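You operate a simulated robot arm through the tools that you are given. There is no shell and no other tool. Be economical: measure what you need, move in short steps, check, and stop when the job is done.

The job below is to be done with a simulated two-armed robot. You get a single attempt, and the scene is never put back.

## Task
Open the bench drawer, fetch the dark strip from the inside of the bench drawer and set it on the shelf under the change kit bench and shut the drawer again. Then open the trolley, fetch the folded wipe from the top of the cooling rack and set it on the lower deck of the trolley and shut the trolley again. The order counts.
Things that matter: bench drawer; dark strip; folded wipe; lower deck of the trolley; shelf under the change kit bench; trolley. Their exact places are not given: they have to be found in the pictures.

It is judged by the outcome, as a careful person would: the job done as asked, and still so three seconds after it is handed in. It fails if anything else is knocked over, pushed out of place, dropped, spilled or broken.

## Robot
Two 7-joint arms with two-finger parallel grippers on one trunk, on a base that drives. Base frame: it is fixed to the floor where the robot stands at the start and does not move with it; the origin is under the middle of the robot, x ahead of it, y to its left, z up. Lengths are in m, angles in degrees, forces in N, time in s.
The left shoulder is at the start at [0.07, 0.133, 1.126], the right one opposite. With the tool pointing down near the work surface each hand reaches from about 0.1 to 0.64 m from the robot's upright axis, wherever it stands, measured 20 degrees to its own side. Places, roughly: bench drawer [0.7, 0, 0.8]; dark strip (22x3x3 cm) [0.7, 0, 0.7]; folded wipe [-0.5, 2.5, 1]; lower deck of the trolley [-0.9, 2.4, 0.2]; shelf under the change kit bench [1, -1.8, 0.4]; trolley [-0.9, 2.4, 0.3]. Payload 1.57 kg a hand.
The TCP of each hand is the grasp point between the finger pads, 0.03 m short of the fingertips. In the tool frame z runs along the fingers and y along their closing line. The gripper opens to 0.08 m. The fingers are 0.017 m wide and 0.012 m thick; the gripper's body (0.04 by 0.082 m) begins 0.08 m behind the TCP.
Orientation is that of the tool frame in the base frame, as a unit quaternion [x, y, z, w]. With the fingers straight down and closing along the base's y, the tool's x points along the base's -x, its y along +y and its z along -z.

## Interface
- The arms move only by the tool move_arm. It takes "left_targets", "right_targets" or both (then of equal length, played together; a hand with none holds still); each is one flat list of numbers, 7 for each row, row after row: the shift along the tool's x, y, z in units of 40 mm (1.0 is 40 mm), then the turn, a rotation vector about the tool's x, y, z in units of 4 degrees (1.0 is 4 degrees), then the finger opening in m, from 0 to 0.08. In form: [dx, dy, dz, rx, ry, rz, gripper, dx, dy, dz, rx, ry, rz, gripper, ...]. A call has 1 to 10 rows; each row shifts and turns the commanded pose from where the row before left it, along the tool's axes as they then stand. A call with a number of a shift or a turn outside -1 to 1 is refused whole. Each row takes 0.2 s and may step no farther than 0.05 m and 8.6 degrees from the row before; otherwise, or with a gripper value out of range, the whole call is refused. Where a pose cannot be reached the arm comes as near as it can. A force on the tool above 40 N (or 10 N above the force at the start of the call, whichever is more), or a blocked arm, ends the call early, and 0.2 s more pass. Each finger travels about 0.153 m/s and halts on what it meets, pressing with about 41 N; the grip force reading is that of the motor and also rises with nothing between the fingers. The clock runs only during rows and for 0.2 s after the last one: add rows that do not move to give the fingers time. The reply holds the time, the measured pose of the TCP, the force on the tool along the base axes, the opening and the grip force, in the units named above and with some noise, with the torque about the TCP (base axes, N m) and any sound that the robot's microphone picked up.
- Cameras (640 x 400 px; columns grow to the right, rows downward): "scene" is now at [0.1307, -0.0075, 1.3406]; the picture's right is [-0.08, -1.00, 0.00], its down [-0.71, 0.06, -0.70] and it looks along [0.70, -0.06, -0.71] (base axes); focal length 285 px, centre (320, 200). "left" rides on the left gripper at [0.072, 0.007, -0.122] in its tool frame; the picture's right is [-0.09, 1.00, 0.00], its down [-0.84, -0.08, -0.54] and it looks along [-0.54, -0.05, 0.84] (tool axes); focal length 238 px, centre (320, 200). "right" rides on the right gripper at [0.072, -0.006, -0.122] in its tool frame; the picture's right is [0.09, 1.00, 0.00], its down [-0.84, 0.08, -0.54] and it looks along [-0.54, 0.05, 0.84] (tool axes); focal length 238 px, centre (320, 200).
- camera(camera): a new picture of that camera. No time passes.
- raise_lower(by): slides the trunk up (or, below 0, down) by that many m; the arms and the scene camera ride with it, the base frame stays. It gives what a move gives, with no picture.
- base_move(legs): drives the robot by 1 to 6 legs, each [ahead, left, turn to the left] in m, m and degrees, along the robot's own axes; the way and the turn of a leg run together, so that a leg with both is an arc; at most 1.5 m and 180 degrees a leg. The arms and the cameras ride along, it lands a little off, and it stops where it bumps. It gives what a move gives.
- head_to(pan, tilt): turns the head with the scene camera to pan (to the left, within 86 degrees either way) and tilt (down, from -29 to 69), counted from straight ahead of the robot. It gives what a move gives.
- probe_pixels(camera, pixels): for up to 12 pixels [column, row] of the newest picture of that camera ("zoom" is the newest enlarged one), the place [x, y, z] in the base frame of the surface seen there, good to about 0.003 m. No time passes.
- enlarge(camera, box): a new picture of the part [left, top, right, bottom] of that camera's present view, enlarged. No time passes.
- sign_off(): hands the job in; it is judged then, once.

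Go step by step. Measure first, check grasps and placings, and put right what went wrong. The budget is 110 turns and 88 pictures, counting those below and the enlarged ones. Unless the task says otherwise, let go and move clear before handing in, and close with one line.

The tools are called after "Emit:" as a command line: name --argument value ..., lists and objects as JSON in quotes. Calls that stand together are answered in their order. move_arm: Moves the arms, as the interface text tells. Its arguments: {"type":"object","properties":{"left_targets":{"type":"array"},"right_targets":{"type":"array"}},"required":[]} The other tools are called the same way: raise_lower (by) slides the trunk up or down; base_move (legs) drives the base; head_to (pan, tilt) turns the head that bears the scene camera; camera (camera) takes a picture; probe_pixels (camera, pixels) gives the place of the surface under pixels of a picture; enlarge (camera, box) takes an enlarged picture of a part of a camera's view; sign_off () hands the job in.

At the start:

```text
time_s: 0.0
left_position: [0.4486, 0.1615, 1.0623]
left_ee_rot: [0.0, 1.0, 0.001, -0.001]
left_contact_force: [0.4, 1.0, 0.1]
left_moment: [0.01, 0.02, -0.03]
left_grip_width: 0.0801
left_grip_force: 0.0
right_position: [0.4037, -0.1988, 1.0284]
right_ee_rot: [0.0, 1.0, 0.001, 0.0]
right_contact_force: [-0.7, -0.3, 1.4]
right_moment: [0.0, 0.02, -0.01]
right_grip_width: 0.08
right_grip_force: 0.0
trunk travel left (down, up): [-0.7, 0.24]
robot x, y, heading: [0.0018, -0.0028, -0.1]
head pan, tilt: [-4.7, 45.2]
```

scene: 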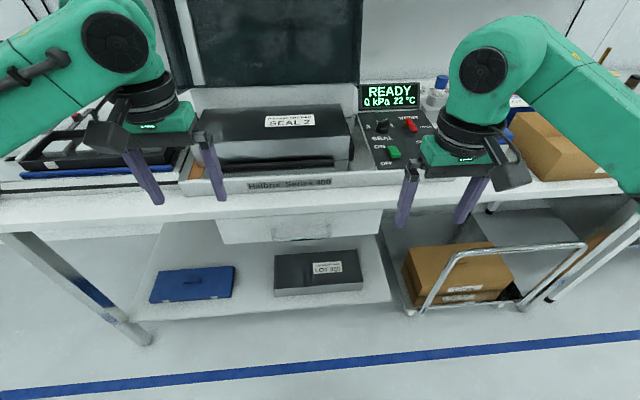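
right: 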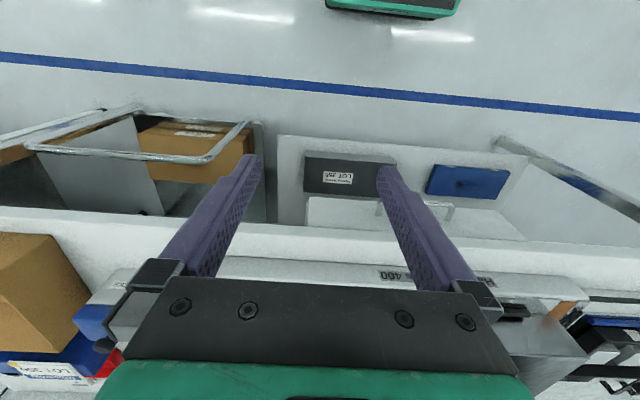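
left: 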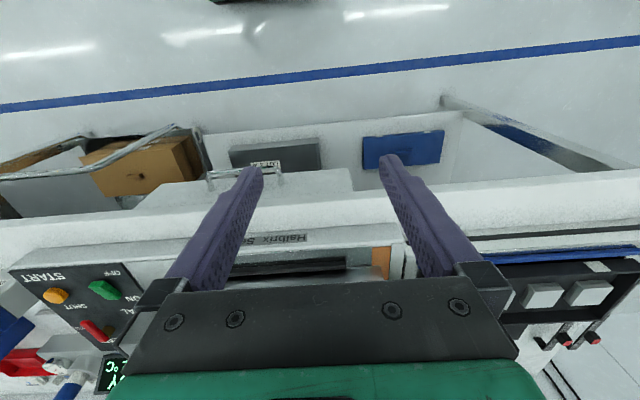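

The scene picture shows the drawer front under the bench top near (297,228), with a bar handle around (300,238). I'll measure it and enlarge it.

Emit:
enlarge --camera "scene" --box '[180, 160, 420, 310]'

Emit:
probe_pixels --camera "scene" --pixels '[[220, 230], [375, 222], [300, 228], [300, 240], [275, 230], [325, 228], [300, 205], [150, 210], [200, 285], [320, 280], [250, 310], [430, 130]]'

```text
2.67 times, centred on (300, 235) of scene
```

zoom: 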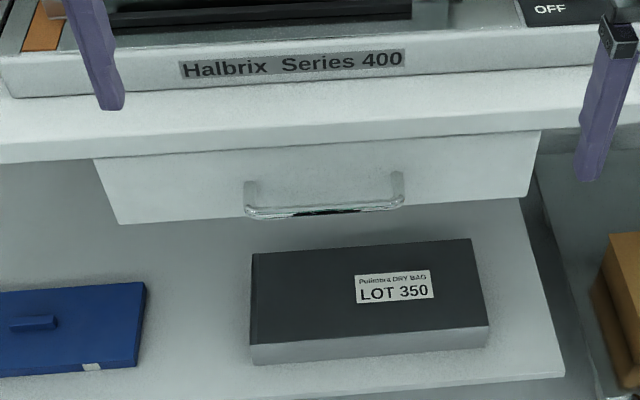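

```text
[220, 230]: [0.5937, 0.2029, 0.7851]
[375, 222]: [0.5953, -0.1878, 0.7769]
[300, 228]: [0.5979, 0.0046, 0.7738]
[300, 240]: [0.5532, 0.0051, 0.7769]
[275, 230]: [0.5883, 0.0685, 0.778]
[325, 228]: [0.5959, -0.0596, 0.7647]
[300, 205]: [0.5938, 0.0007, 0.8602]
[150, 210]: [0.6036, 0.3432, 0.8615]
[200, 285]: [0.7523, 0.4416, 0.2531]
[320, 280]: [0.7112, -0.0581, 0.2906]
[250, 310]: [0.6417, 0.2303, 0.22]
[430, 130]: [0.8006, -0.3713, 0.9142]
```

The handle bar is at about x 0.553, z 0.777, around y 0.005, with the drawer face at x 0.597. I'll back off a little and lower the trunk, then turn the left hand to point forward with its fingers closing vertically.

Emit:
base_move --legs '[[-0.15, 0, 0]]'

Emit:
raise_lower --by -0.15

Emit:
move_arm --left_targets '[0, 0, 0, -1, -1, 1, 0.08, 0, 0, 0, -1, -1, 1, 0.08, 0, 0, 0, -1, -1, 1, 0.08, 0, 0, 0, -1, -1, 1, 0.08, 0, 0, 0, -1, -1, 1, 0.08, 0, 0, 0, -1, -1, 1, 0.08, 0, 0, 0, -1, -1, 1, 0.08, 0, 0, 0, -1, -1, 1, 0.08, 0, 0, 0, -1, -1, 1, 0.08]'

```text
time_s: 1.4
left_position: [0.2995, 0.1624, 1.0612]
left_ee_rot: [-0.001, 1.0, 0.0, -0.002]
left_contact_force: [0.1, 0.3, 0.2]
left_moment: [0.01, 0.0, -0.03]
left_grip_width: 0.08
left_grip_force: 0.1
right_position: [0.2547, -0.1973, 1.0278]
right_ee_rot: [-0.001, 1.0, 0.0, 0.0]
right_contact_force: [-0.1, 0.4, 0.3]
right_moment: [0.02, 0.02, 0.0]
right_grip_width: 0.0801
right_grip_force: 0.0
trunk travel left (down, up): [-0.7, 0.24]
robot x, y, heading: [-0.1523, -0.0025, -0.2]
head pan, tilt: [-4.7, 45.2]
```

```text
time_s: 3.1
left_position: [0.2993, 0.1617, 0.9115]
left_ee_rot: [-0.001, 1.0, -0.001, -0.001]
left_contact_force: [0.1, -0.4, -0.2]
left_moment: [0.0, -0.01, 0.01]
left_grip_width: 0.0798
left_grip_force: 0.2
right_position: [0.2528, -0.1971, 0.8782]
right_ee_rot: [-0.001, 1.0, 0.0, 0.0]
right_contact_force: [-0.1, 0.7, -0.7]
right_moment: [-0.01, 0.01, 0.01]
right_grip_width: 0.08
right_grip_force: 0.1
trunk travel left (down, up): [-0.55, 0.39]
robot x, y, heading: [-0.1486, 0.0002, 0.0]
head pan, tilt: [-4.7, 45.2]
```

```text
time_s: 5.1
left_position: [0.2989, 0.1636, 0.9119]
left_ee_rot: [0.298, 0.856, 0.299, 0.298]
left_contact_force: [1.0, 1.2, -0.6]
left_moment: [0.03, 0.01, 0.01]
left_grip_width: 0.0803
left_grip_force: 0.0
right_position: [0.2531, -0.1966, 0.8788]
right_ee_rot: [-0.001, 1.0, 0.0, 0.0]
right_contact_force: [-0.3, 0.2, -0.2]
right_moment: [0.02, 0.0, 0.01]
right_grip_width: 0.08
right_grip_force: 0.1
trunk travel left (down, up): [-0.55, 0.39]
robot x, y, heading: [-0.1475, -0.0008, 0.1]
head pan, tilt: [-4.7, 45.2]
```

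The turn is going as commanded, with the position held. I'll finish it.

Emit:
move_arm --left_targets '[0, 0, 0, -1, -1, 1, 0.08, 0, 0, 0, -1, -1, 1, 0.08, 0, 0, 0, -1, -1, 1, 0.08, 0, 0, 0, -1, -1, 1, 0.08, 0, 0, 0, -1, -1, 1, 0.08, 0, 0, 0, -1, -1, 1, 0.08, 0, 0, 0, -1, -1, 1, 0.08, 0, 0, 0, -1, -1, 1, 0.08, 0, 0, 0, -0.32, -0.32, 0.32, 0.08]'

Emit:
camera --camera "scene"

```text
time_s: 7.1
left_position: [0.3094, 0.166, 0.9105]
left_ee_rot: [0.5, 0.5, 0.501, 0.499]
left_contact_force: [0.2, 0.8, 0.2]
left_moment: [0.01, 0.01, 0.03]
left_grip_width: 0.0799
left_grip_force: 0.1
left hand out of reach, approached as far as the arm can: row 1, 2
right_position: [0.2528, -0.1978, 0.8787]
right_ee_rot: [-0.001, 1.0, -0.001, -0.001]
right_contact_force: [0.1, 0.3, 0.5]
right_moment: [-0.04, 0.03, -0.01]
right_grip_width: 0.0801
right_grip_force: 0.1
trunk travel left (down, up): [-0.55, 0.39]
robot x, y, heading: [-0.1519, 0.0021, -0.0]
head pan, tilt: [-4.7, 45.2]
```

```text
83 pictures are left
```

scene: 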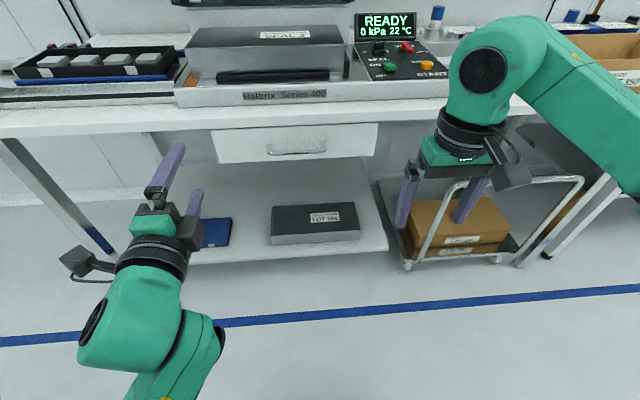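

The left hand now points forward. I'll measure the handle bar at about (297,151) more exactly.

Emit:
enlarge --camera "scene" --box '[250, 120, 346, 180]'

Emit:
probe_pixels --camera "scene" --pixels '[[270, 152], [285, 153], [297, 152], [310, 151], [324, 150], [297, 140], [297, 105], [297, 122]]'

```text
6.67 times, centred on (298, 150) of scene
```

zoom: 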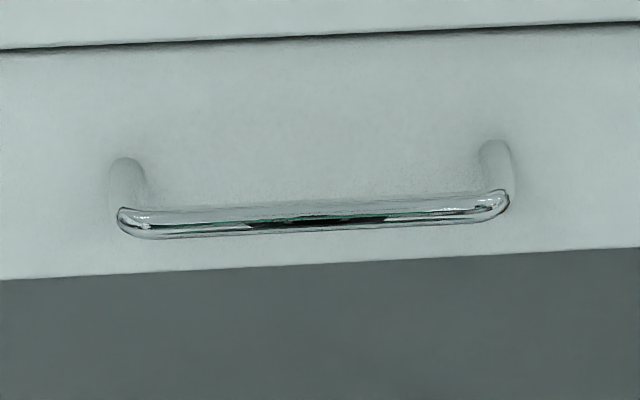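

```text
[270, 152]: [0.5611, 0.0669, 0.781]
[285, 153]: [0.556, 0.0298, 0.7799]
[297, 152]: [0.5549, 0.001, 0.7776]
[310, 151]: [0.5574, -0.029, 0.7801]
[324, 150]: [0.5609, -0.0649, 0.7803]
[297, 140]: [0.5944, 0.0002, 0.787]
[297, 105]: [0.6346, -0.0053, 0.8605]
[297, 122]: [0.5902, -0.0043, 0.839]
```

The bar centre is near (0.560, 0.0, 0.778). I'll move the left hand in front of it.

Emit:
move_arm --left_targets '[-0.83, -0.662, 0.5, 0, 0, 0, 0.08, -0.83, -0.662, 0.5, 0, 0, 0, 0.08, -0.83, -0.662, 0.5, 0, 0, 0, 0.08, -0.83, -0.662, 0.5, 0, 0, 0, 0.08, -0.83, -0.662, 0.5, 0, 0, 0, 0.08, 0, 0, 1, 0, 0, 0, 0.08, 0, 0, 1, 0, 0, 0, 0.08]'

Emit:
camera --camera "left"

```text
time_s: 8.7
left_position: [0.4917, -0.0007, 0.7774]
left_ee_rot: [0.5, 0.501, 0.5, 0.499]
left_contact_force: [0.5, -0.4, 0.8]
left_moment: [-0.01, -0.01, 0.0]
left_grip_width: 0.08
left_grip_force: 0.1
right_position: [0.2539, -0.197, 0.8787]
right_ee_rot: [0.0, 1.0, 0.0, -0.001]
right_contact_force: [0.6, -0.3, 0.3]
right_moment: [-0.01, 0.04, 0.0]
right_grip_width: 0.0799
right_grip_force: 0.0
trunk travel left (down, up): [-0.55, 0.39]
robot x, y, heading: [-0.1516, 0.0002, 0.2]
head pan, tilt: [-4.7, 45.2]
```

```text
81 pictures are left
```

left: 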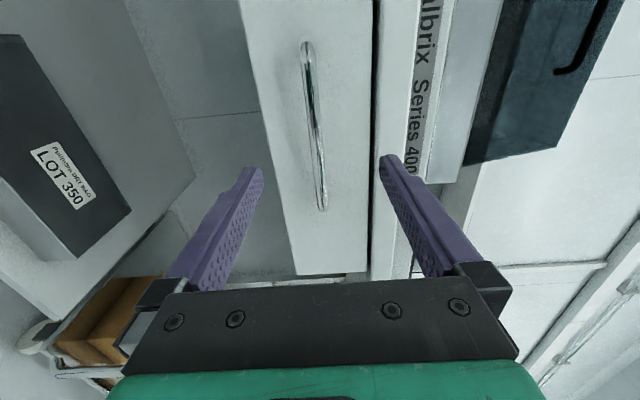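

The bar sits between the fingers. I'll go forward 6 cm and close.

Emit:
move_arm --left_targets '[0, 0, 0, 0, 0, 0, 0.05, 0, 0, 0.76, 0, 0, 0, 0.05, 0, 0, 0.76, 0, 0, 0, 0.05, 0, 0, 0, 0, 0, 0, 0.0, 0, 0, 0, 0, 0, 0, 0.0, 0, 0, 0, 0, 0, 0, 0.0]'

```text
time_s: 10.1
left_position: [0.5511, -0.0001, 0.7751]
left_ee_rot: [0.5, 0.502, 0.499, 0.498]
left_contact_force: [-5.7, 0.6, -11.8]
left_moment: [-0.01, 0.15, -0.32]
left_grip_width: 0.0117
left_grip_force: 28.8
right_position: [0.2552, -0.1979, 0.8779]
right_ee_rot: [0.0, 1.0, 0.0, -0.001]
right_contact_force: [-0.3, -0.3, -0.1]
right_moment: [-0.02, -0.04, 0.04]
right_grip_width: 0.08
right_grip_force: 0.0
trunk travel left (down, up): [-0.55, 0.39]
robot x, y, heading: [-0.1493, -0.0024, 0.0]
head pan, tilt: [-4.7, 45.2]
```

The bar is held (width 11.7 mm). I'll pull the drawer by driving back.

Emit:
base_move --legs '[[-0.2, 0, 0]]'

Emit:
camera --camera "scene"

```text
time_s: 11.7
left_position: [0.3534, -0.002, 0.7751]
left_ee_rot: [0.501, 0.501, 0.499, 0.498]
left_contact_force: [0.9, -8.3, -16.6]
left_moment: [-0.07, 0.18, -0.42]
left_grip_width: 0.0117
left_grip_force: 29.6
right_position: [0.0574, -0.1973, 0.877]
right_ee_rot: [-0.001, 1.0, 0.001, -0.002]
right_contact_force: [-0.5, -0.1, -0.2]
right_moment: [-0.02, 0.0, -0.02]
right_grip_width: 0.0801
right_grip_force: 0.1
trunk travel left (down, up): [-0.55, 0.39]
robot x, y, heading: [-0.3488, -0.0019, 0.2]
head pan, tilt: [-4.7, 45.2]
```

```text
80 pictures are left
```

scene: 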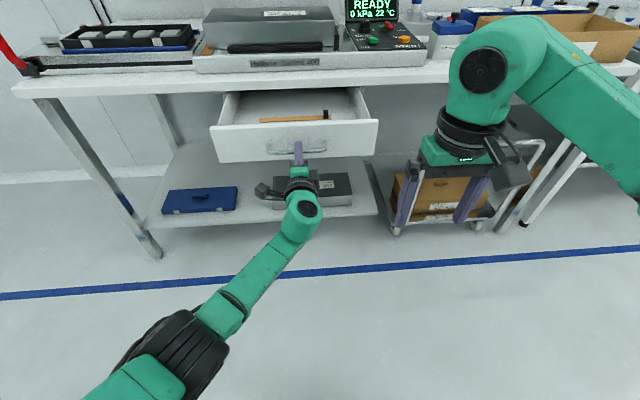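

The drawer is about 20 cm open and something lies inside near (293,118). I'll pull a bit further and look in.

Emit:
base_move --legs '[[-0.08, 0, 0]]'

Emit:
enlarge --camera "scene" --box '[200, 70, 392, 190]'

```text
time_s: 12.8
left_position: [0.2719, -0.0028, 0.775]
left_ee_rot: [0.503, 0.501, 0.499, 0.498]
left_contact_force: [0.4, -6.0, -12.7]
left_moment: [-0.09, 0.12, -0.51]
left_grip_width: 0.0117
left_grip_force: 29.2
right_position: [-0.0233, -0.1987, 0.8764]
right_ee_rot: [0.0, 1.0, 0.0, -0.002]
right_contact_force: [-0.3, -0.1, -0.1]
right_moment: [0.02, -0.03, 0.01]
right_grip_width: 0.0798
right_grip_force: 0.1
trunk travel left (down, up): [-0.55, 0.39]
robot x, y, heading: [-0.428, 0.0001, 0.2]
head pan, tilt: [-4.7, 45.2]
```

```text
3.33 times, centred on (296, 130) of scene
```

zoom: 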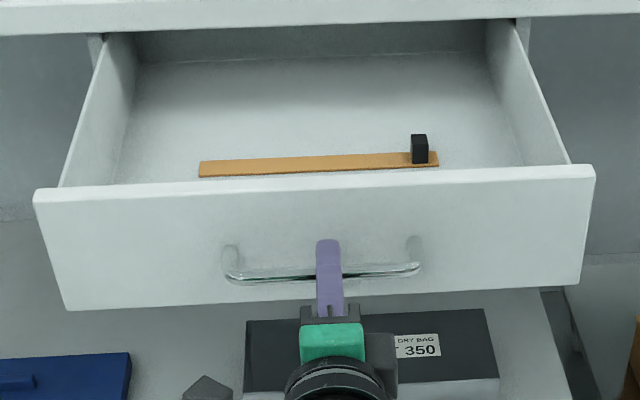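

Inside I see an orange strip with a black knob at (420,150) of the zoom, and the area just behind the front panel is hidden. I'll measure it, then let go and look from above.

Emit:
probe_pixels --camera "zoom" --pixels '[[202, 169], [436, 158], [320, 163], [419, 138], [419, 155], [320, 100], [320, 182], [66, 185], [572, 165], [525, 130], [320, 172]]'

Emit:
move_arm --left_targets '[0, 0, 0, 0, 0, 0, 0.06, 0, 0, 0, 0, 0, 0, 0.06, 0, 0, -1, 0, 0, 0, 0.06, 0, 0, -1, 0, 0, 0, 0.06, 0, 0, -1, 0, 0, 0, 0.06]'

```text
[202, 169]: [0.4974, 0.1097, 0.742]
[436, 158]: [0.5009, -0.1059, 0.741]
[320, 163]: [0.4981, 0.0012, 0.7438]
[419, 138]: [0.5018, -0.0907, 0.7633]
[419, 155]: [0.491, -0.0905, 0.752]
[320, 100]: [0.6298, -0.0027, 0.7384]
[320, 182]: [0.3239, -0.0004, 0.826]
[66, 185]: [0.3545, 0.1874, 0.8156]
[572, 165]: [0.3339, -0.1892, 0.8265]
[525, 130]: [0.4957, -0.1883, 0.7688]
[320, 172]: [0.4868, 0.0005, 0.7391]
```

```text
time_s: 14.0
left_position: [0.1504, -0.0014, 0.7784]
left_ee_rot: [0.501, 0.5, 0.499, 0.5]
left_contact_force: [-0.5, -0.3, -0.6]
left_moment: [-0.02, 0.01, -0.01]
left_grip_width: 0.0601
left_grip_force: 0.0
right_position: [-0.0271, -0.1977, 0.8797]
right_ee_rot: [-0.001, 1.0, 0.0, 0.0]
right_contact_force: [-0.2, 0.6, 0.4]
right_moment: [0.02, 0.01, -0.01]
right_grip_width: 0.08
right_grip_force: 0.0
trunk travel left (down, up): [-0.55, 0.39]
robot x, y, heading: [-0.4307, 0.0014, 0.1]
head pan, tilt: [-4.7, 45.2]
```

The strip runs along y from 0.11 to -0.106, 21.6 cm long, at x 0.498, with a knob about 3 cm tall. That matches 22x3x3, but I'll raise the trunk and look behind the front panel for any darker strip.

Emit:
raise_lower --by 0.3

Emit:
base_move --legs '[[0.3, 0, 0]]'

Emit:
head_to --pan 0 --tilt 55

Emit:
camera --camera "scene"

Emit:
camera --camera "right"

```text
time_s: 17.0
left_position: [0.1497, -0.0017, 1.0775]
left_ee_rot: [0.501, 0.502, 0.498, 0.499]
left_contact_force: [0.5, 0.3, -0.7]
left_moment: [-0.01, 0.0, 0.0]
left_grip_width: 0.0599
left_grip_force: 0.2
right_position: [-0.0261, -0.198, 1.179]
right_ee_rot: [0.0, 1.0, -0.001, -0.001]
right_contact_force: [0.3, 0.5, -0.6]
right_moment: [0.0, 0.01, -0.01]
right_grip_width: 0.0801
right_grip_force: 0.1
trunk travel left (down, up): [-0.85, 0.09]
robot x, y, heading: [-0.4297, 0.0004, 0.0]
head pan, tilt: [-4.7, 45.2]
```

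```text
time_s: 19.0
left_position: [0.4459, 0.0002, 1.0785]
left_ee_rot: [0.501, 0.501, 0.499, 0.499]
left_contact_force: [0.2, -0.1, -0.2]
left_moment: [0.01, 0.03, 0.02]
left_grip_width: 0.06
left_grip_force: 0.1
right_position: [0.2714, -0.1971, 1.179]
right_ee_rot: [-0.001, 1.0, -0.001, 0.0]
right_contact_force: [0.3, 0.3, 0.3]
right_moment: [0.03, 0.02, 0.0]
right_grip_width: 0.0801
right_grip_force: 0.1
trunk travel left (down, up): [-0.85, 0.09]
robot x, y, heading: [-0.1314, 0.0049, 0.2]
head pan, tilt: [-4.7, 45.2]
```

```text
time_s: 19.7
left_position: [0.449, -0.0005, 1.0768]
left_ee_rot: [0.501, 0.502, 0.499, 0.499]
left_contact_force: [-0.4, -0.2, 0.9]
left_moment: [0.01, 0.01, 0.01]
left_grip_width: 0.0599
left_grip_force: 0.1
right_position: [0.2737, -0.196, 1.1783]
right_ee_rot: [-0.001, 1.0, 0.0, -0.001]
right_contact_force: [0.0, 0.2, 0.6]
right_moment: [-0.02, 0.01, -0.02]
right_grip_width: 0.0801
right_grip_force: 0.1
trunk travel left (down, up): [-0.85, 0.09]
robot x, y, heading: [-0.1341, 0.0011, 0.1]
head pan, tilt: [0.0, 55.0]
```

```text
78 pictures are left
```

scene: 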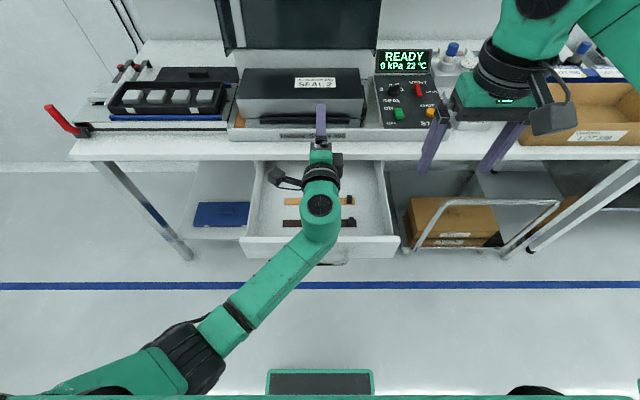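

```text
77 pictures are left
```

right: 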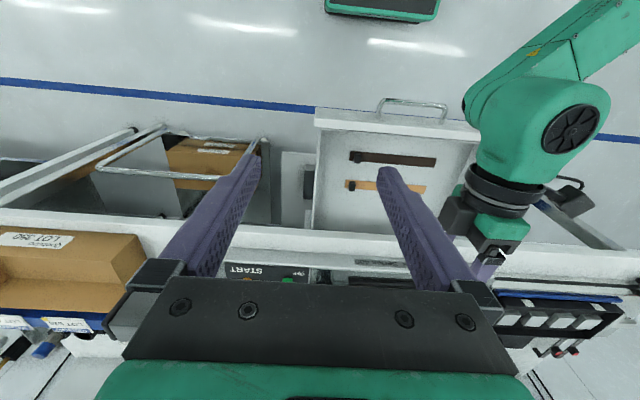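

There is indeed a second, dark brown strip nearer the front, at about (320,223) in the scene view and (395,158) in the right view. I'll measure it.

Emit:
enlarge --camera "right" --box '[310, 100, 470, 200]'

Emit:
probe_pixels --camera "right" --pixels '[[352, 156], [358, 156], [370, 158], [400, 160], [433, 162], [350, 185], [395, 130], [395, 118]]'

```text
4.00 times, centred on (390, 150) of right
```

zoom: 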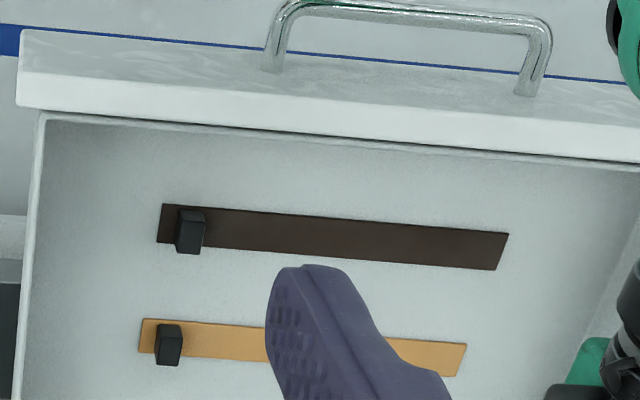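

```text
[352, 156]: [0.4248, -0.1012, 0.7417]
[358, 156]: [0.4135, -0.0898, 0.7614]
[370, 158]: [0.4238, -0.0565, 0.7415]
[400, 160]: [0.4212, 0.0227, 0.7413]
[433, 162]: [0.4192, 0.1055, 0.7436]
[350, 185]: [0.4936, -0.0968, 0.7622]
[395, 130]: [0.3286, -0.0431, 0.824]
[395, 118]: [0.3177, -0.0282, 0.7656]
```

The dark strip lies at x≈0.421, y -0.103 to 0.108, with its knob at about (0.42, -0.09) and its top at z 0.763. Before choosing a grasp I'll look at the target shelf to my right.

Emit:
head_to --pan -58 --tilt 30

Emit:
camera --camera "scene"

```text
time_s: 21.0
left_position: [0.4478, -0.0005, 1.0773]
left_ee_rot: [0.502, 0.501, 0.498, 0.498]
left_contact_force: [0.6, -0.8, -1.6]
left_moment: [0.0, 0.01, -0.01]
left_grip_width: 0.0601
left_grip_force: 0.1
right_position: [0.2728, -0.1973, 1.1789]
right_ee_rot: [0.0, 1.0, 0.0, -0.001]
right_contact_force: [0.4, -0.2, -0.1]
right_moment: [0.0, -0.02, 0.0]
right_grip_width: 0.08
right_grip_force: 0.0
trunk travel left (down, up): [-0.85, 0.09]
robot x, y, heading: [-0.135, 0.0003, -0.2]
head pan, tilt: [-58.0, 30.0]
```

```text
75 pictures are left
```

scene: 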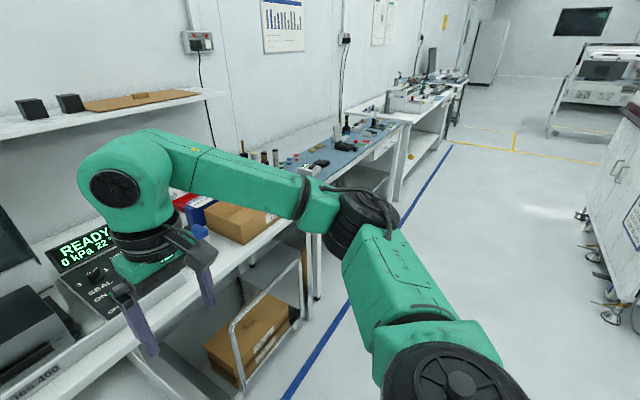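

The change-kit bench is the blue-topped one at about (350,150). I'll grip the strip by its knob, closing along y, with a slight forward tilt. First I'll move the left arm aside and bring the right hand over the knob.

Emit:
move_arm --left_targets '[1, 0, -0.5, 0, 0, 0, 0.06, 1, 0, -0.5, 0, 0, 0, 0.06, 1, 0, -0.5, 0, 0, 0, 0.06, 1, 0, -0.5, 0, 0, 0, 0.06, 1, 0, -0.5, 0, 0, 0, 0.06, 1, 0, -0.5, 0, 0, 0, 0.06, 0, 0, 0, 0, 0, 0, 0.06, 0, 0, 0, 0, 0, 0, 0.06, 0, 0, 0, 0, 0, 0, 0.06, 0, 0, 0, 0, 0, 0, 0.06]' --right_targets '[0, 0, 0, 0, -1, 0, 0.08, 0, 0, 0, 0, -1, 0, 0.08, 0, 0, 0, 0, -1, 0, 0.08, 0, 0, 0, 0, -1, 0, 0.08, 0, 0, 0, 0, -1, 0, 0.08, -0.65, 0.535, 0.25, 0, 0, 0, 0.08, -0.65, 0.535, 0.25, 0, 0, 0, 0.08, -0.65, 0.535, 0.25, 0, 0, 0, 0.08, -0.65, 0.535, 0.25, 0, 0, 0, 0.08, -0.65, 0.535, 0.25, 0, 0, 0, 0.08]'

Emit:
raise_lower --by -0.2

Emit:
camera --camera "right"

```text
time_s: 23.2
left_position: [0.3294, 0.2412, 1.0795]
left_ee_rot: [0.5, 0.502, 0.499, 0.499]
left_contact_force: [0.7, 0.4, -0.9]
left_moment: [-0.02, 0.0, 0.0]
left_grip_width: 0.06
left_grip_force: 0.0
right_position: [0.4137, -0.0876, 1.1756]
right_ee_rot: [-0.001, 0.985, -0.001, 0.174]
right_contact_force: [0.7, -0.5, -0.1]
right_moment: [-0.04, 0.04, -0.01]
right_grip_width: 0.0799
right_grip_force: 0.1
trunk travel left (down, up): [-0.85, 0.09]
robot x, y, heading: [-0.1335, 0.0004, -0.1]
head pan, tilt: [-58.0, 30.0]
```

```text
time_s: 25.4
left_position: [0.3284, 0.2398, 0.879]
left_ee_rot: [0.501, 0.502, 0.498, 0.499]
left_contact_force: [-0.8, -0.2, 0.4]
left_moment: [0.0, 0.04, -0.01]
left_grip_width: 0.06
left_grip_force: 0.0
right_position: [0.4118, -0.0888, 0.9771]
right_ee_rot: [-0.001, 0.985, 0.001, 0.174]
right_contact_force: [0.4, 0.7, -0.4]
right_moment: [0.02, 0.04, -0.02]
right_grip_width: 0.0801
right_grip_force: 0.1
trunk travel left (down, up): [-0.65, 0.29]
robot x, y, heading: [-0.13, -0.0017, -0.0]
head pan, tilt: [-58.0, 30.0]
```

```text
74 pictures are left
```

right: 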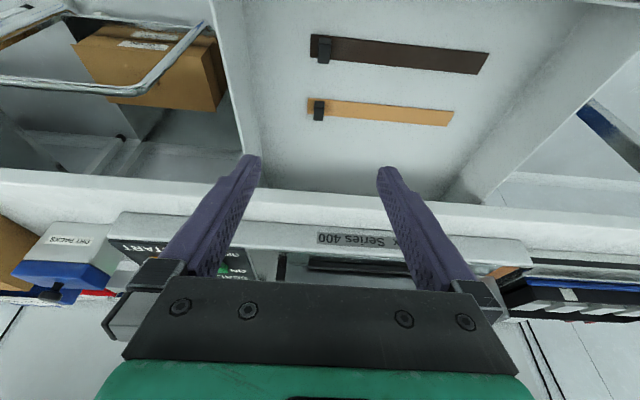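

The hand is over the drawer and both strips show clearly. I'll measure the knob again from here.

Emit:
enlarge --camera "right" --box '[280, 20, 504, 160]'

Emit:
probe_pixels --camera "right" --pixels '[[314, 38], [314, 52], [324, 41], [324, 58], [325, 50], [400, 55], [484, 52], [478, 72], [485, 63], [319, 105]]'

```text
2.86 times, centred on (392, 90) of right
```

zoom: 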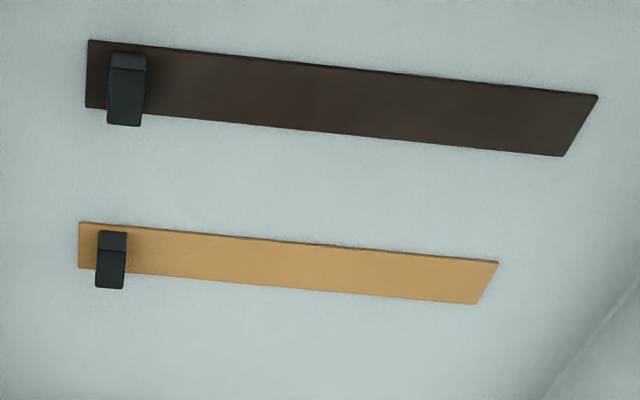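

```text
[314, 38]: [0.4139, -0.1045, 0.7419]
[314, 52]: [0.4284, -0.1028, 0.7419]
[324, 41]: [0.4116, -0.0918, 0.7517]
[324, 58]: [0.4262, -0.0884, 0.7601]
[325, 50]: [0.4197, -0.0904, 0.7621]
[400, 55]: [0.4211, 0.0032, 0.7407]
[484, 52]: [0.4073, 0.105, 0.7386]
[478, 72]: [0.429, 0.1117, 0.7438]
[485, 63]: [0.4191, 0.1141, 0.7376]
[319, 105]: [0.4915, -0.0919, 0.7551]
```

The knob centre is (0.420, -0.090), about 12 mm wide in y, and the hand is right above it. I'll descend 20 cm straight down with the fingers at 5 cm.

Emit:
move_arm --right_targets '[0.34, -0.03, 0.935, 0, 0, 0, 0.05, 0.34, 0, 0.935, 0, 0, 0, 0.05, 0.34, 0, 0.935, 0, 0, 0, 0.05, 0.34, 0, 0.935, 0, 0, 0, 0.05, 0.17, 0, 0.47, 0, 0, 0, 0.05, 0.153, 0, 0.42, 0, 0, 0, 0.05]'

Emit:
camera --camera "right"

```text
time_s: 26.8
left_position: [0.3293, 0.2393, 0.8774]
left_ee_rot: [0.502, 0.501, 0.499, 0.498]
left_contact_force: [-0.4, 0.2, -0.1]
left_moment: [0.02, 0.01, -0.01]
left_grip_width: 0.06
left_grip_force: 0.0
right_position: [0.4128, -0.09, 0.7788]
right_ee_rot: [-0.001, 0.985, 0.0, 0.174]
right_contact_force: [-0.9, -0.2, -0.7]
right_moment: [-0.01, 0.01, -0.01]
right_grip_width: 0.05
right_grip_force: 0.1
trunk travel left (down, up): [-0.65, 0.29]
robot x, y, heading: [-0.1307, 0.001, -0.0]
head pan, tilt: [-58.0, 30.0]
```

```text
72 pictures are left
```

right: 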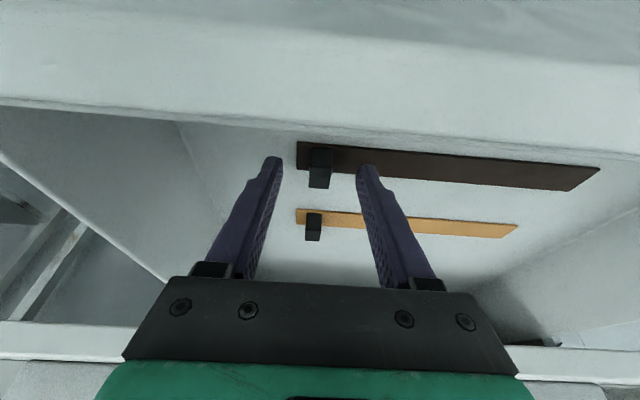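

The knob at (320,170) lies between the fingertips. I'll close and lift gently.

Emit:
move_arm --right_targets '[0, 0, 0, 0, 0, 0, 0.0, 0, 0, 0, 0, 0, 0, 0.0, 0, 0, 0, 0, 0, 0, 0.0, -0.17, 0, -0.47, 0, 0, 0, 0.0, -0.17, 0, -0.47, 0, 0, 0, 0.0]'

Emit:
camera --camera "right"

```text
time_s: 28.0
left_position: [0.3278, 0.2389, 0.88]
left_ee_rot: [0.501, 0.502, 0.5, 0.498]
left_contact_force: [-0.4, 0.4, -0.6]
left_moment: [0.02, 0.0, 0.01]
left_grip_width: 0.06
left_grip_force: 0.2
right_position: [0.4109, -0.0908, 0.8193]
right_ee_rot: [0.0, 0.985, -0.001, 0.173]
right_contact_force: [0.2, -0.4, 0.1]
right_moment: [-0.02, -0.01, 0.01]
right_grip_width: 0.0134
right_grip_force: 29.6
trunk travel left (down, up): [-0.65, 0.29]
robot x, y, heading: [-0.1304, -0.0003, 0.4]
head pan, tilt: [-58.0, 30.0]
```

```text
71 pictures are left
```

right: 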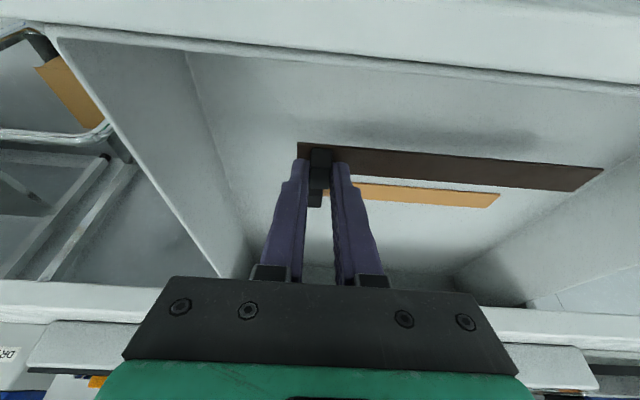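

The strip is held (width 13 mm) and lifted level. I'll raise it clear of the drawer, back off, and look right for a safe way.

Emit:
raise_lower --by 0.2

Emit:
base_move --legs '[[-0.3, 0, 0]]'

Emit:
camera --camera "scene"

```text
time_s: 30.1
left_position: [0.3279, 0.2399, 1.0779]
left_ee_rot: [0.501, 0.502, 0.499, 0.499]
left_contact_force: [0.5, 0.4, -0.3]
left_moment: [0.01, -0.01, 0.01]
left_grip_width: 0.06
left_grip_force: 0.1
right_position: [0.4121, -0.0907, 1.0195]
right_ee_rot: [-0.001, 0.985, 0.0, 0.173]
right_contact_force: [-1.0, 0.6, -0.1]
right_moment: [0.02, 0.0, 0.01]
right_grip_width: 0.0131
right_grip_force: 30.3
trunk travel left (down, up): [-0.85, 0.09]
robot x, y, heading: [-0.1299, 0.0011, -0.0]
head pan, tilt: [-58.0, 30.0]
```

```text
time_s: 32.2
left_position: [0.0303, 0.2383, 1.0787]
left_ee_rot: [0.502, 0.502, 0.498, 0.498]
left_contact_force: [-0.1, -0.7, 0.1]
left_moment: [-0.03, 0.01, 0.02]
left_grip_width: 0.0601
left_grip_force: 0.0
right_position: [0.1139, -0.0911, 1.0186]
right_ee_rot: [-0.001, 0.985, -0.001, 0.172]
right_contact_force: [0.3, -0.2, 0.2]
right_moment: [-0.02, 0.03, 0.02]
right_grip_width: 0.0132
right_grip_force: 29.9
trunk travel left (down, up): [-0.85, 0.09]
robot x, y, heading: [-0.4297, -0.0001, -0.3]
head pan, tilt: [-58.0, 30.0]
```

```text
70 pictures are left
```

scene: 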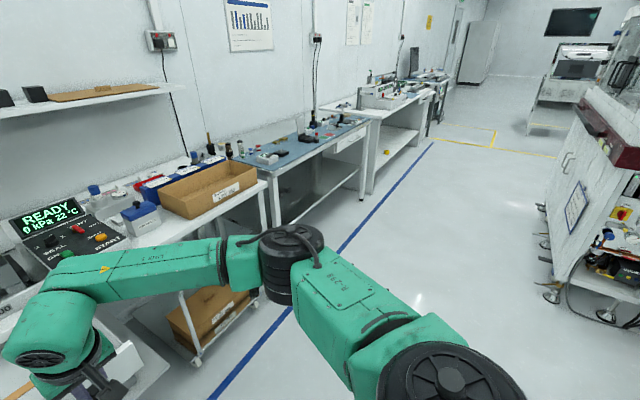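

Emit:
probe_pixels --camera "scene" --pixels '[[550, 295], [575, 150], [280, 220], [360, 170], [300, 215], [250, 185], [370, 120], [200, 360], [420, 250], [350, 150], [310, 185]]'

Emit:
enlarge --camera "scene" --box '[200, 90, 440, 240]'

```text
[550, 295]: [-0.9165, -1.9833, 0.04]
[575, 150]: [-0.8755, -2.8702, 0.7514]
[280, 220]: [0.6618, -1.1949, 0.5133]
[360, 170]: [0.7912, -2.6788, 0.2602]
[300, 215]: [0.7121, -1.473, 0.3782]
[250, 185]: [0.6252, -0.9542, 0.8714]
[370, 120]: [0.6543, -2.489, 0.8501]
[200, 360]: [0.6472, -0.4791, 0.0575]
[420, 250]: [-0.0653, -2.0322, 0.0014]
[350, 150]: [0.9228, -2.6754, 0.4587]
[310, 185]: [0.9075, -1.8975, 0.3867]
```

```text
2.67 times, centred on (320, 165) of scene
```

zoom: 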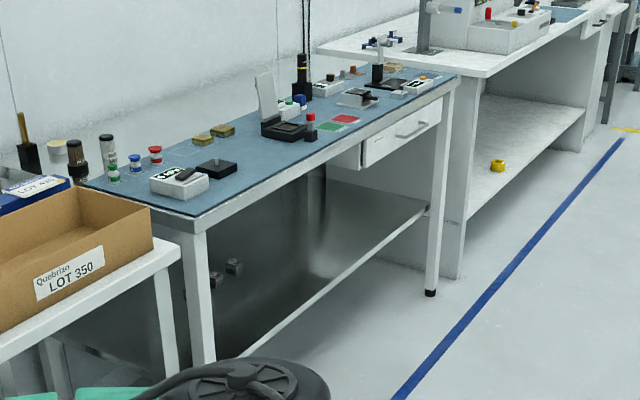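

The change-kit bench spans about y -1.2 to -2.4, with an empty shelf at z≈0.38 whose front edge is near x≈0.71. The aisle is free, so I'll strafe right 1.5 m and look.

Emit:
base_move --legs '[[0, -1.5, 0], [0, -0.1, 0]]'

Emit:
raise_lower --by -0.4

Emit:
head_to --pan 0 --tilt 25

Emit:
camera --camera "scene"

```text
time_s: 40.3
left_position: [0.0393, -1.3429, 1.0787]
left_ee_rot: [0.497, 0.505, 0.502, 0.496]
left_contact_force: [-0.4, -0.2, -0.4]
left_moment: [0.01, -0.01, 0.05]
left_grip_width: 0.0599
left_grip_force: 0.0
right_position: [0.1272, -1.6701, 1.0209]
right_ee_rot: [-0.008, 0.985, 0.0, 0.174]
right_contact_force: [-0.7, 0.1, 0.0]
right_moment: [0.02, 0.01, 0.02]
right_grip_width: 0.0132
right_grip_force: 30.6
trunk travel left (down, up): [-0.85, 0.09]
robot x, y, heading: [-0.4174, -1.5867, 0.5]
head pan, tilt: [-58.0, 30.0]
```

```text
time_s: 44.1
left_position: [0.0397, -1.3455, 0.6787]
left_ee_rot: [0.498, 0.504, 0.502, 0.496]
left_contact_force: [-0.2, -0.4, -0.7]
left_moment: [-0.01, 0.03, 0.02]
left_grip_width: 0.0602
left_grip_force: 0.0
right_position: [0.1269, -1.6717, 0.6193]
right_ee_rot: [-0.007, 0.985, 0.001, 0.173]
right_contact_force: [-0.1, 0.8, 0.1]
right_moment: [-0.01, 0.01, -0.02]
right_grip_width: 0.0132
right_grip_force: 30.1
trunk travel left (down, up): [-0.45, 0.49]
robot x, y, heading: [-0.4187, -1.5867, 0.5]
head pan, tilt: [-58.0, 30.0]
```

```text
time_s: 45.4
left_position: [0.0394, -1.3443, 0.678]
left_ee_rot: [0.498, 0.505, 0.502, 0.496]
left_contact_force: [0.1, -0.5, -0.9]
left_moment: [0.0, 0.03, 0.0]
left_grip_width: 0.06
left_grip_force: 0.0
right_position: [0.1278, -1.6725, 0.6203]
right_ee_rot: [-0.005, 0.985, 0.001, 0.172]
right_contact_force: [0.1, 0.5, -0.5]
right_moment: [-0.03, 0.02, -0.02]
right_grip_width: 0.0133
right_grip_force: 30.0
trunk travel left (down, up): [-0.45, 0.49]
robot x, y, heading: [-0.4168, -1.5882, 0.7]
head pan, tilt: [0.0, 25.0]
```

```text
68 pictures are left
```

scene: 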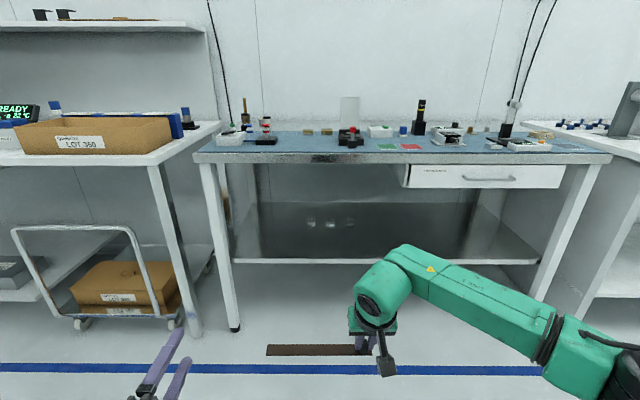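

The shelf is in clear view and empty, with its front edge along row 262. I'll measure it.

Emit:
probe_pixels --camera "scene" --pixels '[[380, 263], [380, 258], [380, 245], [380, 220], [380, 205], [260, 262], [510, 262], [380, 157], [320, 222], [380, 165], [225, 290], [545, 290]]'

Emit:
enlarge --camera "scene" --box '[220, 150, 540, 350]'

```text
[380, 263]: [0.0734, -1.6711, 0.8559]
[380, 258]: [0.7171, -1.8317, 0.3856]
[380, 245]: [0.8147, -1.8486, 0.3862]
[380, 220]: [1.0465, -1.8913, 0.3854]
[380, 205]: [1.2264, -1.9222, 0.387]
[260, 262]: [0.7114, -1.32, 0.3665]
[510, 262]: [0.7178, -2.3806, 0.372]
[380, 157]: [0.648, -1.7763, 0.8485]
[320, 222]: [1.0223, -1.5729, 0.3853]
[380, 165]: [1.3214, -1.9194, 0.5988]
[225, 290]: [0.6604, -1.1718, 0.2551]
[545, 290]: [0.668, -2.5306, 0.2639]
```

```text
2.00 times, centred on (380, 250) of scene
```

zoom: 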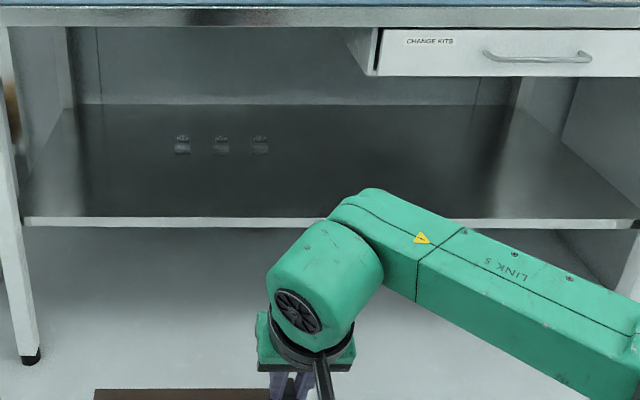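

The shelf top is at z 0.386 from x 0.712 back, under a bench edge at x 0.64. I'll retract the left hand, extend the right hand slightly, lower to approach height and drive in, with the strip kept above shelf level.

Emit:
move_arm --left_targets '[0, 0, -1, 0, 0, 0, 0.06, 0, 0, -1, 0, 0, 0, 0.06, 0, 0, -1, 0, 0, 0, 0.06]' --right_targets '[-0.9, 0, 0.33, 0, 0, 0, 0, -0.9, 0, 0.33, 0, 0, 0, 0, 0, 0, 0, 0, 0, 0, 0]'

Emit:
raise_lower --by -0.12

Emit:
base_move --legs '[[0.36, 0, 0]]'

Emit:
camera --camera "scene"

Emit:
camera --camera "right"

```text
time_s: 46.2
left_position: [-0.061, -1.3462, 0.6789]
left_ee_rot: [0.499, 0.504, 0.501, 0.496]
left_contact_force: [0.5, -0.5, 0.6]
left_moment: [0.0, 0.01, -0.01]
left_grip_width: 0.0599
left_grip_force: 0.2
left hand out of reach, approached as far as the arm can: row 3
right_position: [0.2041, -1.6715, 0.6197]
right_ee_rot: [-0.007, 0.985, 0.001, 0.173]
right_contact_force: [0.5, -1.2, -0.7]
right_moment: [-0.04, 0.02, -0.01]
right_grip_width: 0.0132
right_grip_force: 30.0
trunk travel left (down, up): [-0.45, 0.49]
robot x, y, heading: [-0.4187, -1.5881, 0.7]
head pan, tilt: [0.0, 25.0]
```

```text
time_s: 47.7
left_position: [-0.0616, -1.3462, 0.5595]
left_ee_rot: [0.498, 0.504, 0.502, 0.496]
left_contact_force: [-0.4, 0.2, 0.3]
left_moment: [-0.02, -0.02, 0.0]
left_grip_width: 0.0599
left_grip_force: 0.1
right_position: [0.2041, -1.6719, 0.4996]
right_ee_rot: [-0.006, 0.985, 0.002, 0.174]
right_contact_force: [0.3, 0.8, -0.1]
right_moment: [0.01, 0.0, 0.02]
right_grip_width: 0.0134
right_grip_force: 29.8
trunk travel left (down, up): [-0.33, 0.61]
robot x, y, heading: [-0.4175, -1.5885, 0.8]
head pan, tilt: [0.0, 25.0]
```

```text
time_s: 50.0
left_position: [0.2996, -1.3399, 0.5583]
left_ee_rot: [0.498, 0.505, 0.501, 0.496]
left_contact_force: [-0.2, 0.2, -0.1]
left_moment: [-0.01, -0.04, -0.01]
left_grip_width: 0.0598
left_grip_force: 0.1
right_position: [0.5659, -1.6672, 0.4989]
right_ee_rot: [-0.007, 0.985, 0.001, 0.172]
right_contact_force: [-0.8, 0.0, -0.2]
right_moment: [0.0, 0.03, -0.01]
right_grip_width: 0.0133
right_grip_force: 30.3
trunk travel left (down, up): [-0.33, 0.61]
robot x, y, heading: [-0.0524, -1.581, 0.6]
head pan, tilt: [0.0, 25.0]
```

```text
66 pictures are left
```

scene: 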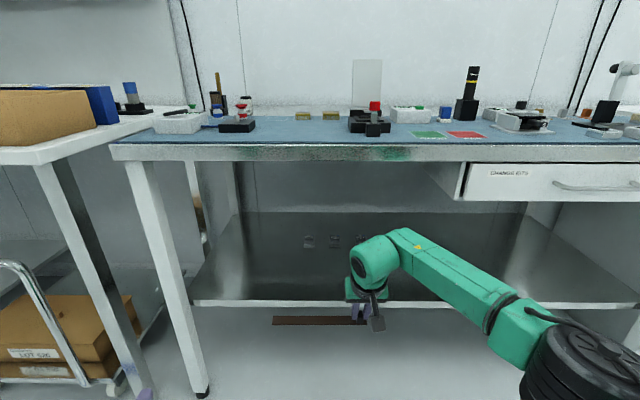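

```text
65 pictures are left
```

right: 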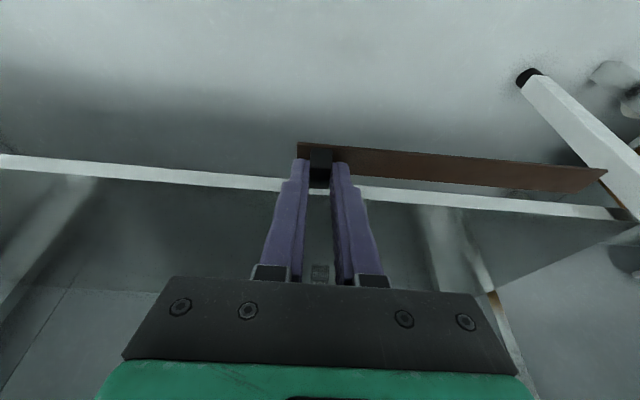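

The strip is just in front of the shelf and the bench edge is well above the wrist. I'll check forearm height before going in.

Emit:
probe_pixels --camera "scene" --pixels '[[365, 245], [405, 235], [450, 260], [510, 310], [560, 360], [380, 325], [360, 150], [300, 321], [390, 160]]'

```text
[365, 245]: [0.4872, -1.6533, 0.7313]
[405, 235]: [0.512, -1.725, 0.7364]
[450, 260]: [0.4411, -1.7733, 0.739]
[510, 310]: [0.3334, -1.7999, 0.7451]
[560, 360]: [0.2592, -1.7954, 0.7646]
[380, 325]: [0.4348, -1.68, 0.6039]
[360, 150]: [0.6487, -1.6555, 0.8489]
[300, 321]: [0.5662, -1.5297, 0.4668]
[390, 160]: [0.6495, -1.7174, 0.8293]
```

The forearm top is at z 0.74–0.76, below the bench edge at 0.83, and clear of the drawer side. I'll drive in 0.2 m, then look.

Emit:
base_move --legs '[[0.2, 0, 0]]'

Emit:
move_arm --right_targets '[-0.7, 0, 0.26, 0, 0, 0, 0, 0.25, 0, 0.7, 0, 0, 0, 0, 0.2, 0, 0.56, 0, 0, 0, 0]'

Emit:
camera --camera "right"

```text
time_s: 51.6
left_position: [0.5006, -1.337, 0.5589]
left_ee_rot: [0.499, 0.504, 0.502, 0.496]
left_contact_force: [-0.1, -0.1, 0.2]
left_moment: [0.02, 0.02, 0.0]
left_grip_width: 0.0602
left_grip_force: 0.0
right_position: [0.7657, -1.6633, 0.499]
right_ee_rot: [-0.007, 0.985, 0.001, 0.174]
right_contact_force: [1.0, -0.3, 0.1]
right_moment: [-0.03, 0.0, 0.0]
right_grip_width: 0.0135
right_grip_force: 30.2
trunk travel left (down, up): [-0.33, 0.61]
robot x, y, heading: [0.1415, -1.5788, 0.8]
head pan, tilt: [0.0, 25.0]
```

```text
time_s: 52.4
left_position: [0.5008, -1.3371, 0.5595]
left_ee_rot: [0.498, 0.504, 0.502, 0.496]
left_contact_force: [-0.3, 0.8, 0.0]
left_moment: [-0.02, 0.02, -0.01]
left_grip_width: 0.0601
left_grip_force: 0.0
right_position: [0.7967, -1.6632, 0.4449]
right_ee_rot: [-0.007, 0.985, 0.001, 0.173]
right_contact_force: [-0.3, 0.7, -0.4]
right_moment: [-0.02, 0.0, 0.01]
right_grip_width: 0.0136
right_grip_force: 30.2
trunk travel left (down, up): [-0.33, 0.61]
robot x, y, heading: [0.1451, -1.5817, 0.9]
head pan, tilt: [0.0, 25.0]
```

```text
64 pictures are left
```

right: 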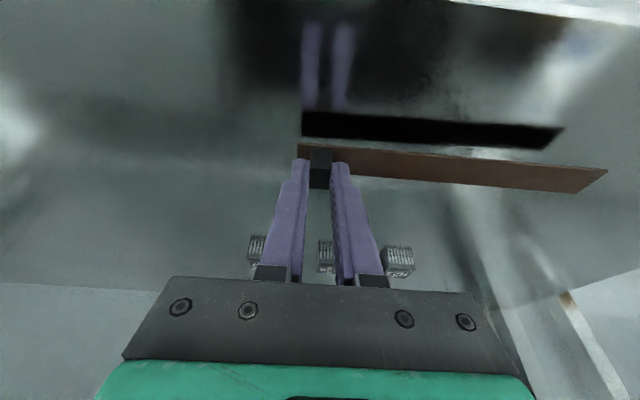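

The strip hangs just above the shelf with its reflection below, about 1.8 cm to go. I'll lower it gently.

Emit:
move_arm --right_targets '[0.07, 0, 0.19, 0, 0, 0, 0, 0.07, 0, 0.19, 0, 0, 0, 0, 0.03, 0, 0.08, 0, 0, 0, 0]'

Emit:
camera --camera "right"

```text
time_s: 53.2
left_position: [0.5012, -1.3374, 0.558]
left_ee_rot: [0.498, 0.504, 0.501, 0.496]
left_contact_force: [0.3, 0.4, 0.1]
left_moment: [0.04, -0.03, 0.02]
left_grip_width: 0.0599
left_grip_force: 0.0
right_position: [0.7956, -1.664, 0.4256]
right_ee_rot: [-0.007, 0.985, 0.002, 0.173]
right_contact_force: [0.5, -0.4, -0.7]
right_moment: [-0.05, 0.01, -0.02]
right_grip_width: 0.0134
right_grip_force: 30.1
trunk travel left (down, up): [-0.33, 0.61]
robot x, y, heading: [0.1458, -1.5781, 1.0]
head pan, tilt: [0.0, 25.0]
```

```text
63 pictures are left
```

right: 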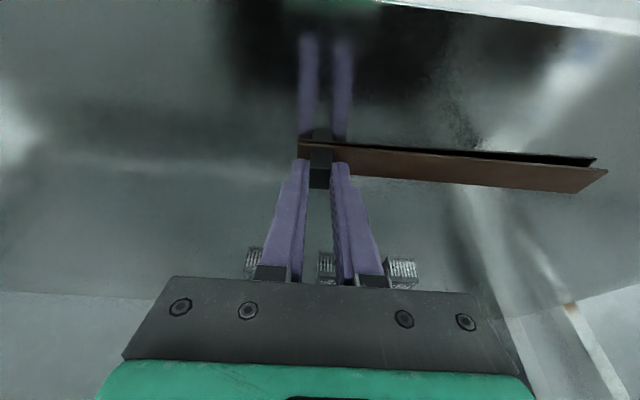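

There's only a sliver between the strip and its reflection. I'll go 2 mm lower, let go, and lift off.

Emit:
move_arm --right_targets '[0.02, 0, 0.055, 0, 0, 0, 0, 0, 0, 0, 0, 0, 0, 0.03, 0, 0, 0, 0, 0, 0, 0.05, -0.1, 0, -0.28, 0, 0, 0, 0.05, -0.17, 0, -0.47, 0, 0, 0, 0.05, -0.17, 0, -0.47, 0, 0, 0, 0.05]'

Emit:
camera --camera "right"

```text
time_s: 54.6
left_position: [0.5001, -1.3382, 0.5573]
left_ee_rot: [0.498, 0.504, 0.502, 0.496]
left_contact_force: [-0.8, -0.7, -1.1]
left_moment: [0.02, -0.04, -0.01]
left_grip_width: 0.0599
left_grip_force: 0.1
right_position: [0.7967, -1.6629, 0.476]
right_ee_rot: [-0.008, 0.985, 0.001, 0.172]
right_contact_force: [0.2, -0.9, 0.2]
right_moment: [-0.01, 0.02, -0.02]
right_grip_width: 0.05
right_grip_force: 0.0
trunk travel left (down, up): [-0.33, 0.61]
robot x, y, heading: [0.1415, -1.5789, 1.0]
head pan, tilt: [0.0, 25.0]
```

```text
62 pictures are left
```

right: 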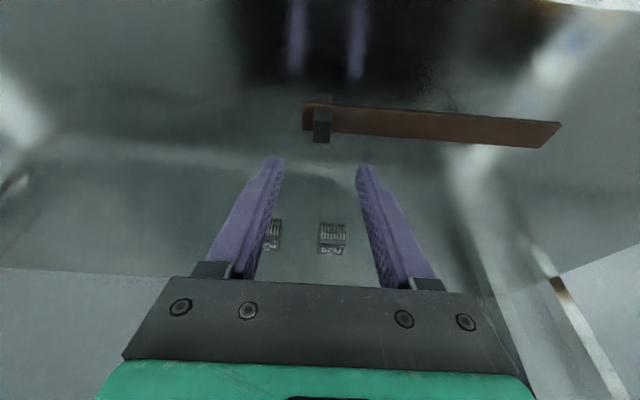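

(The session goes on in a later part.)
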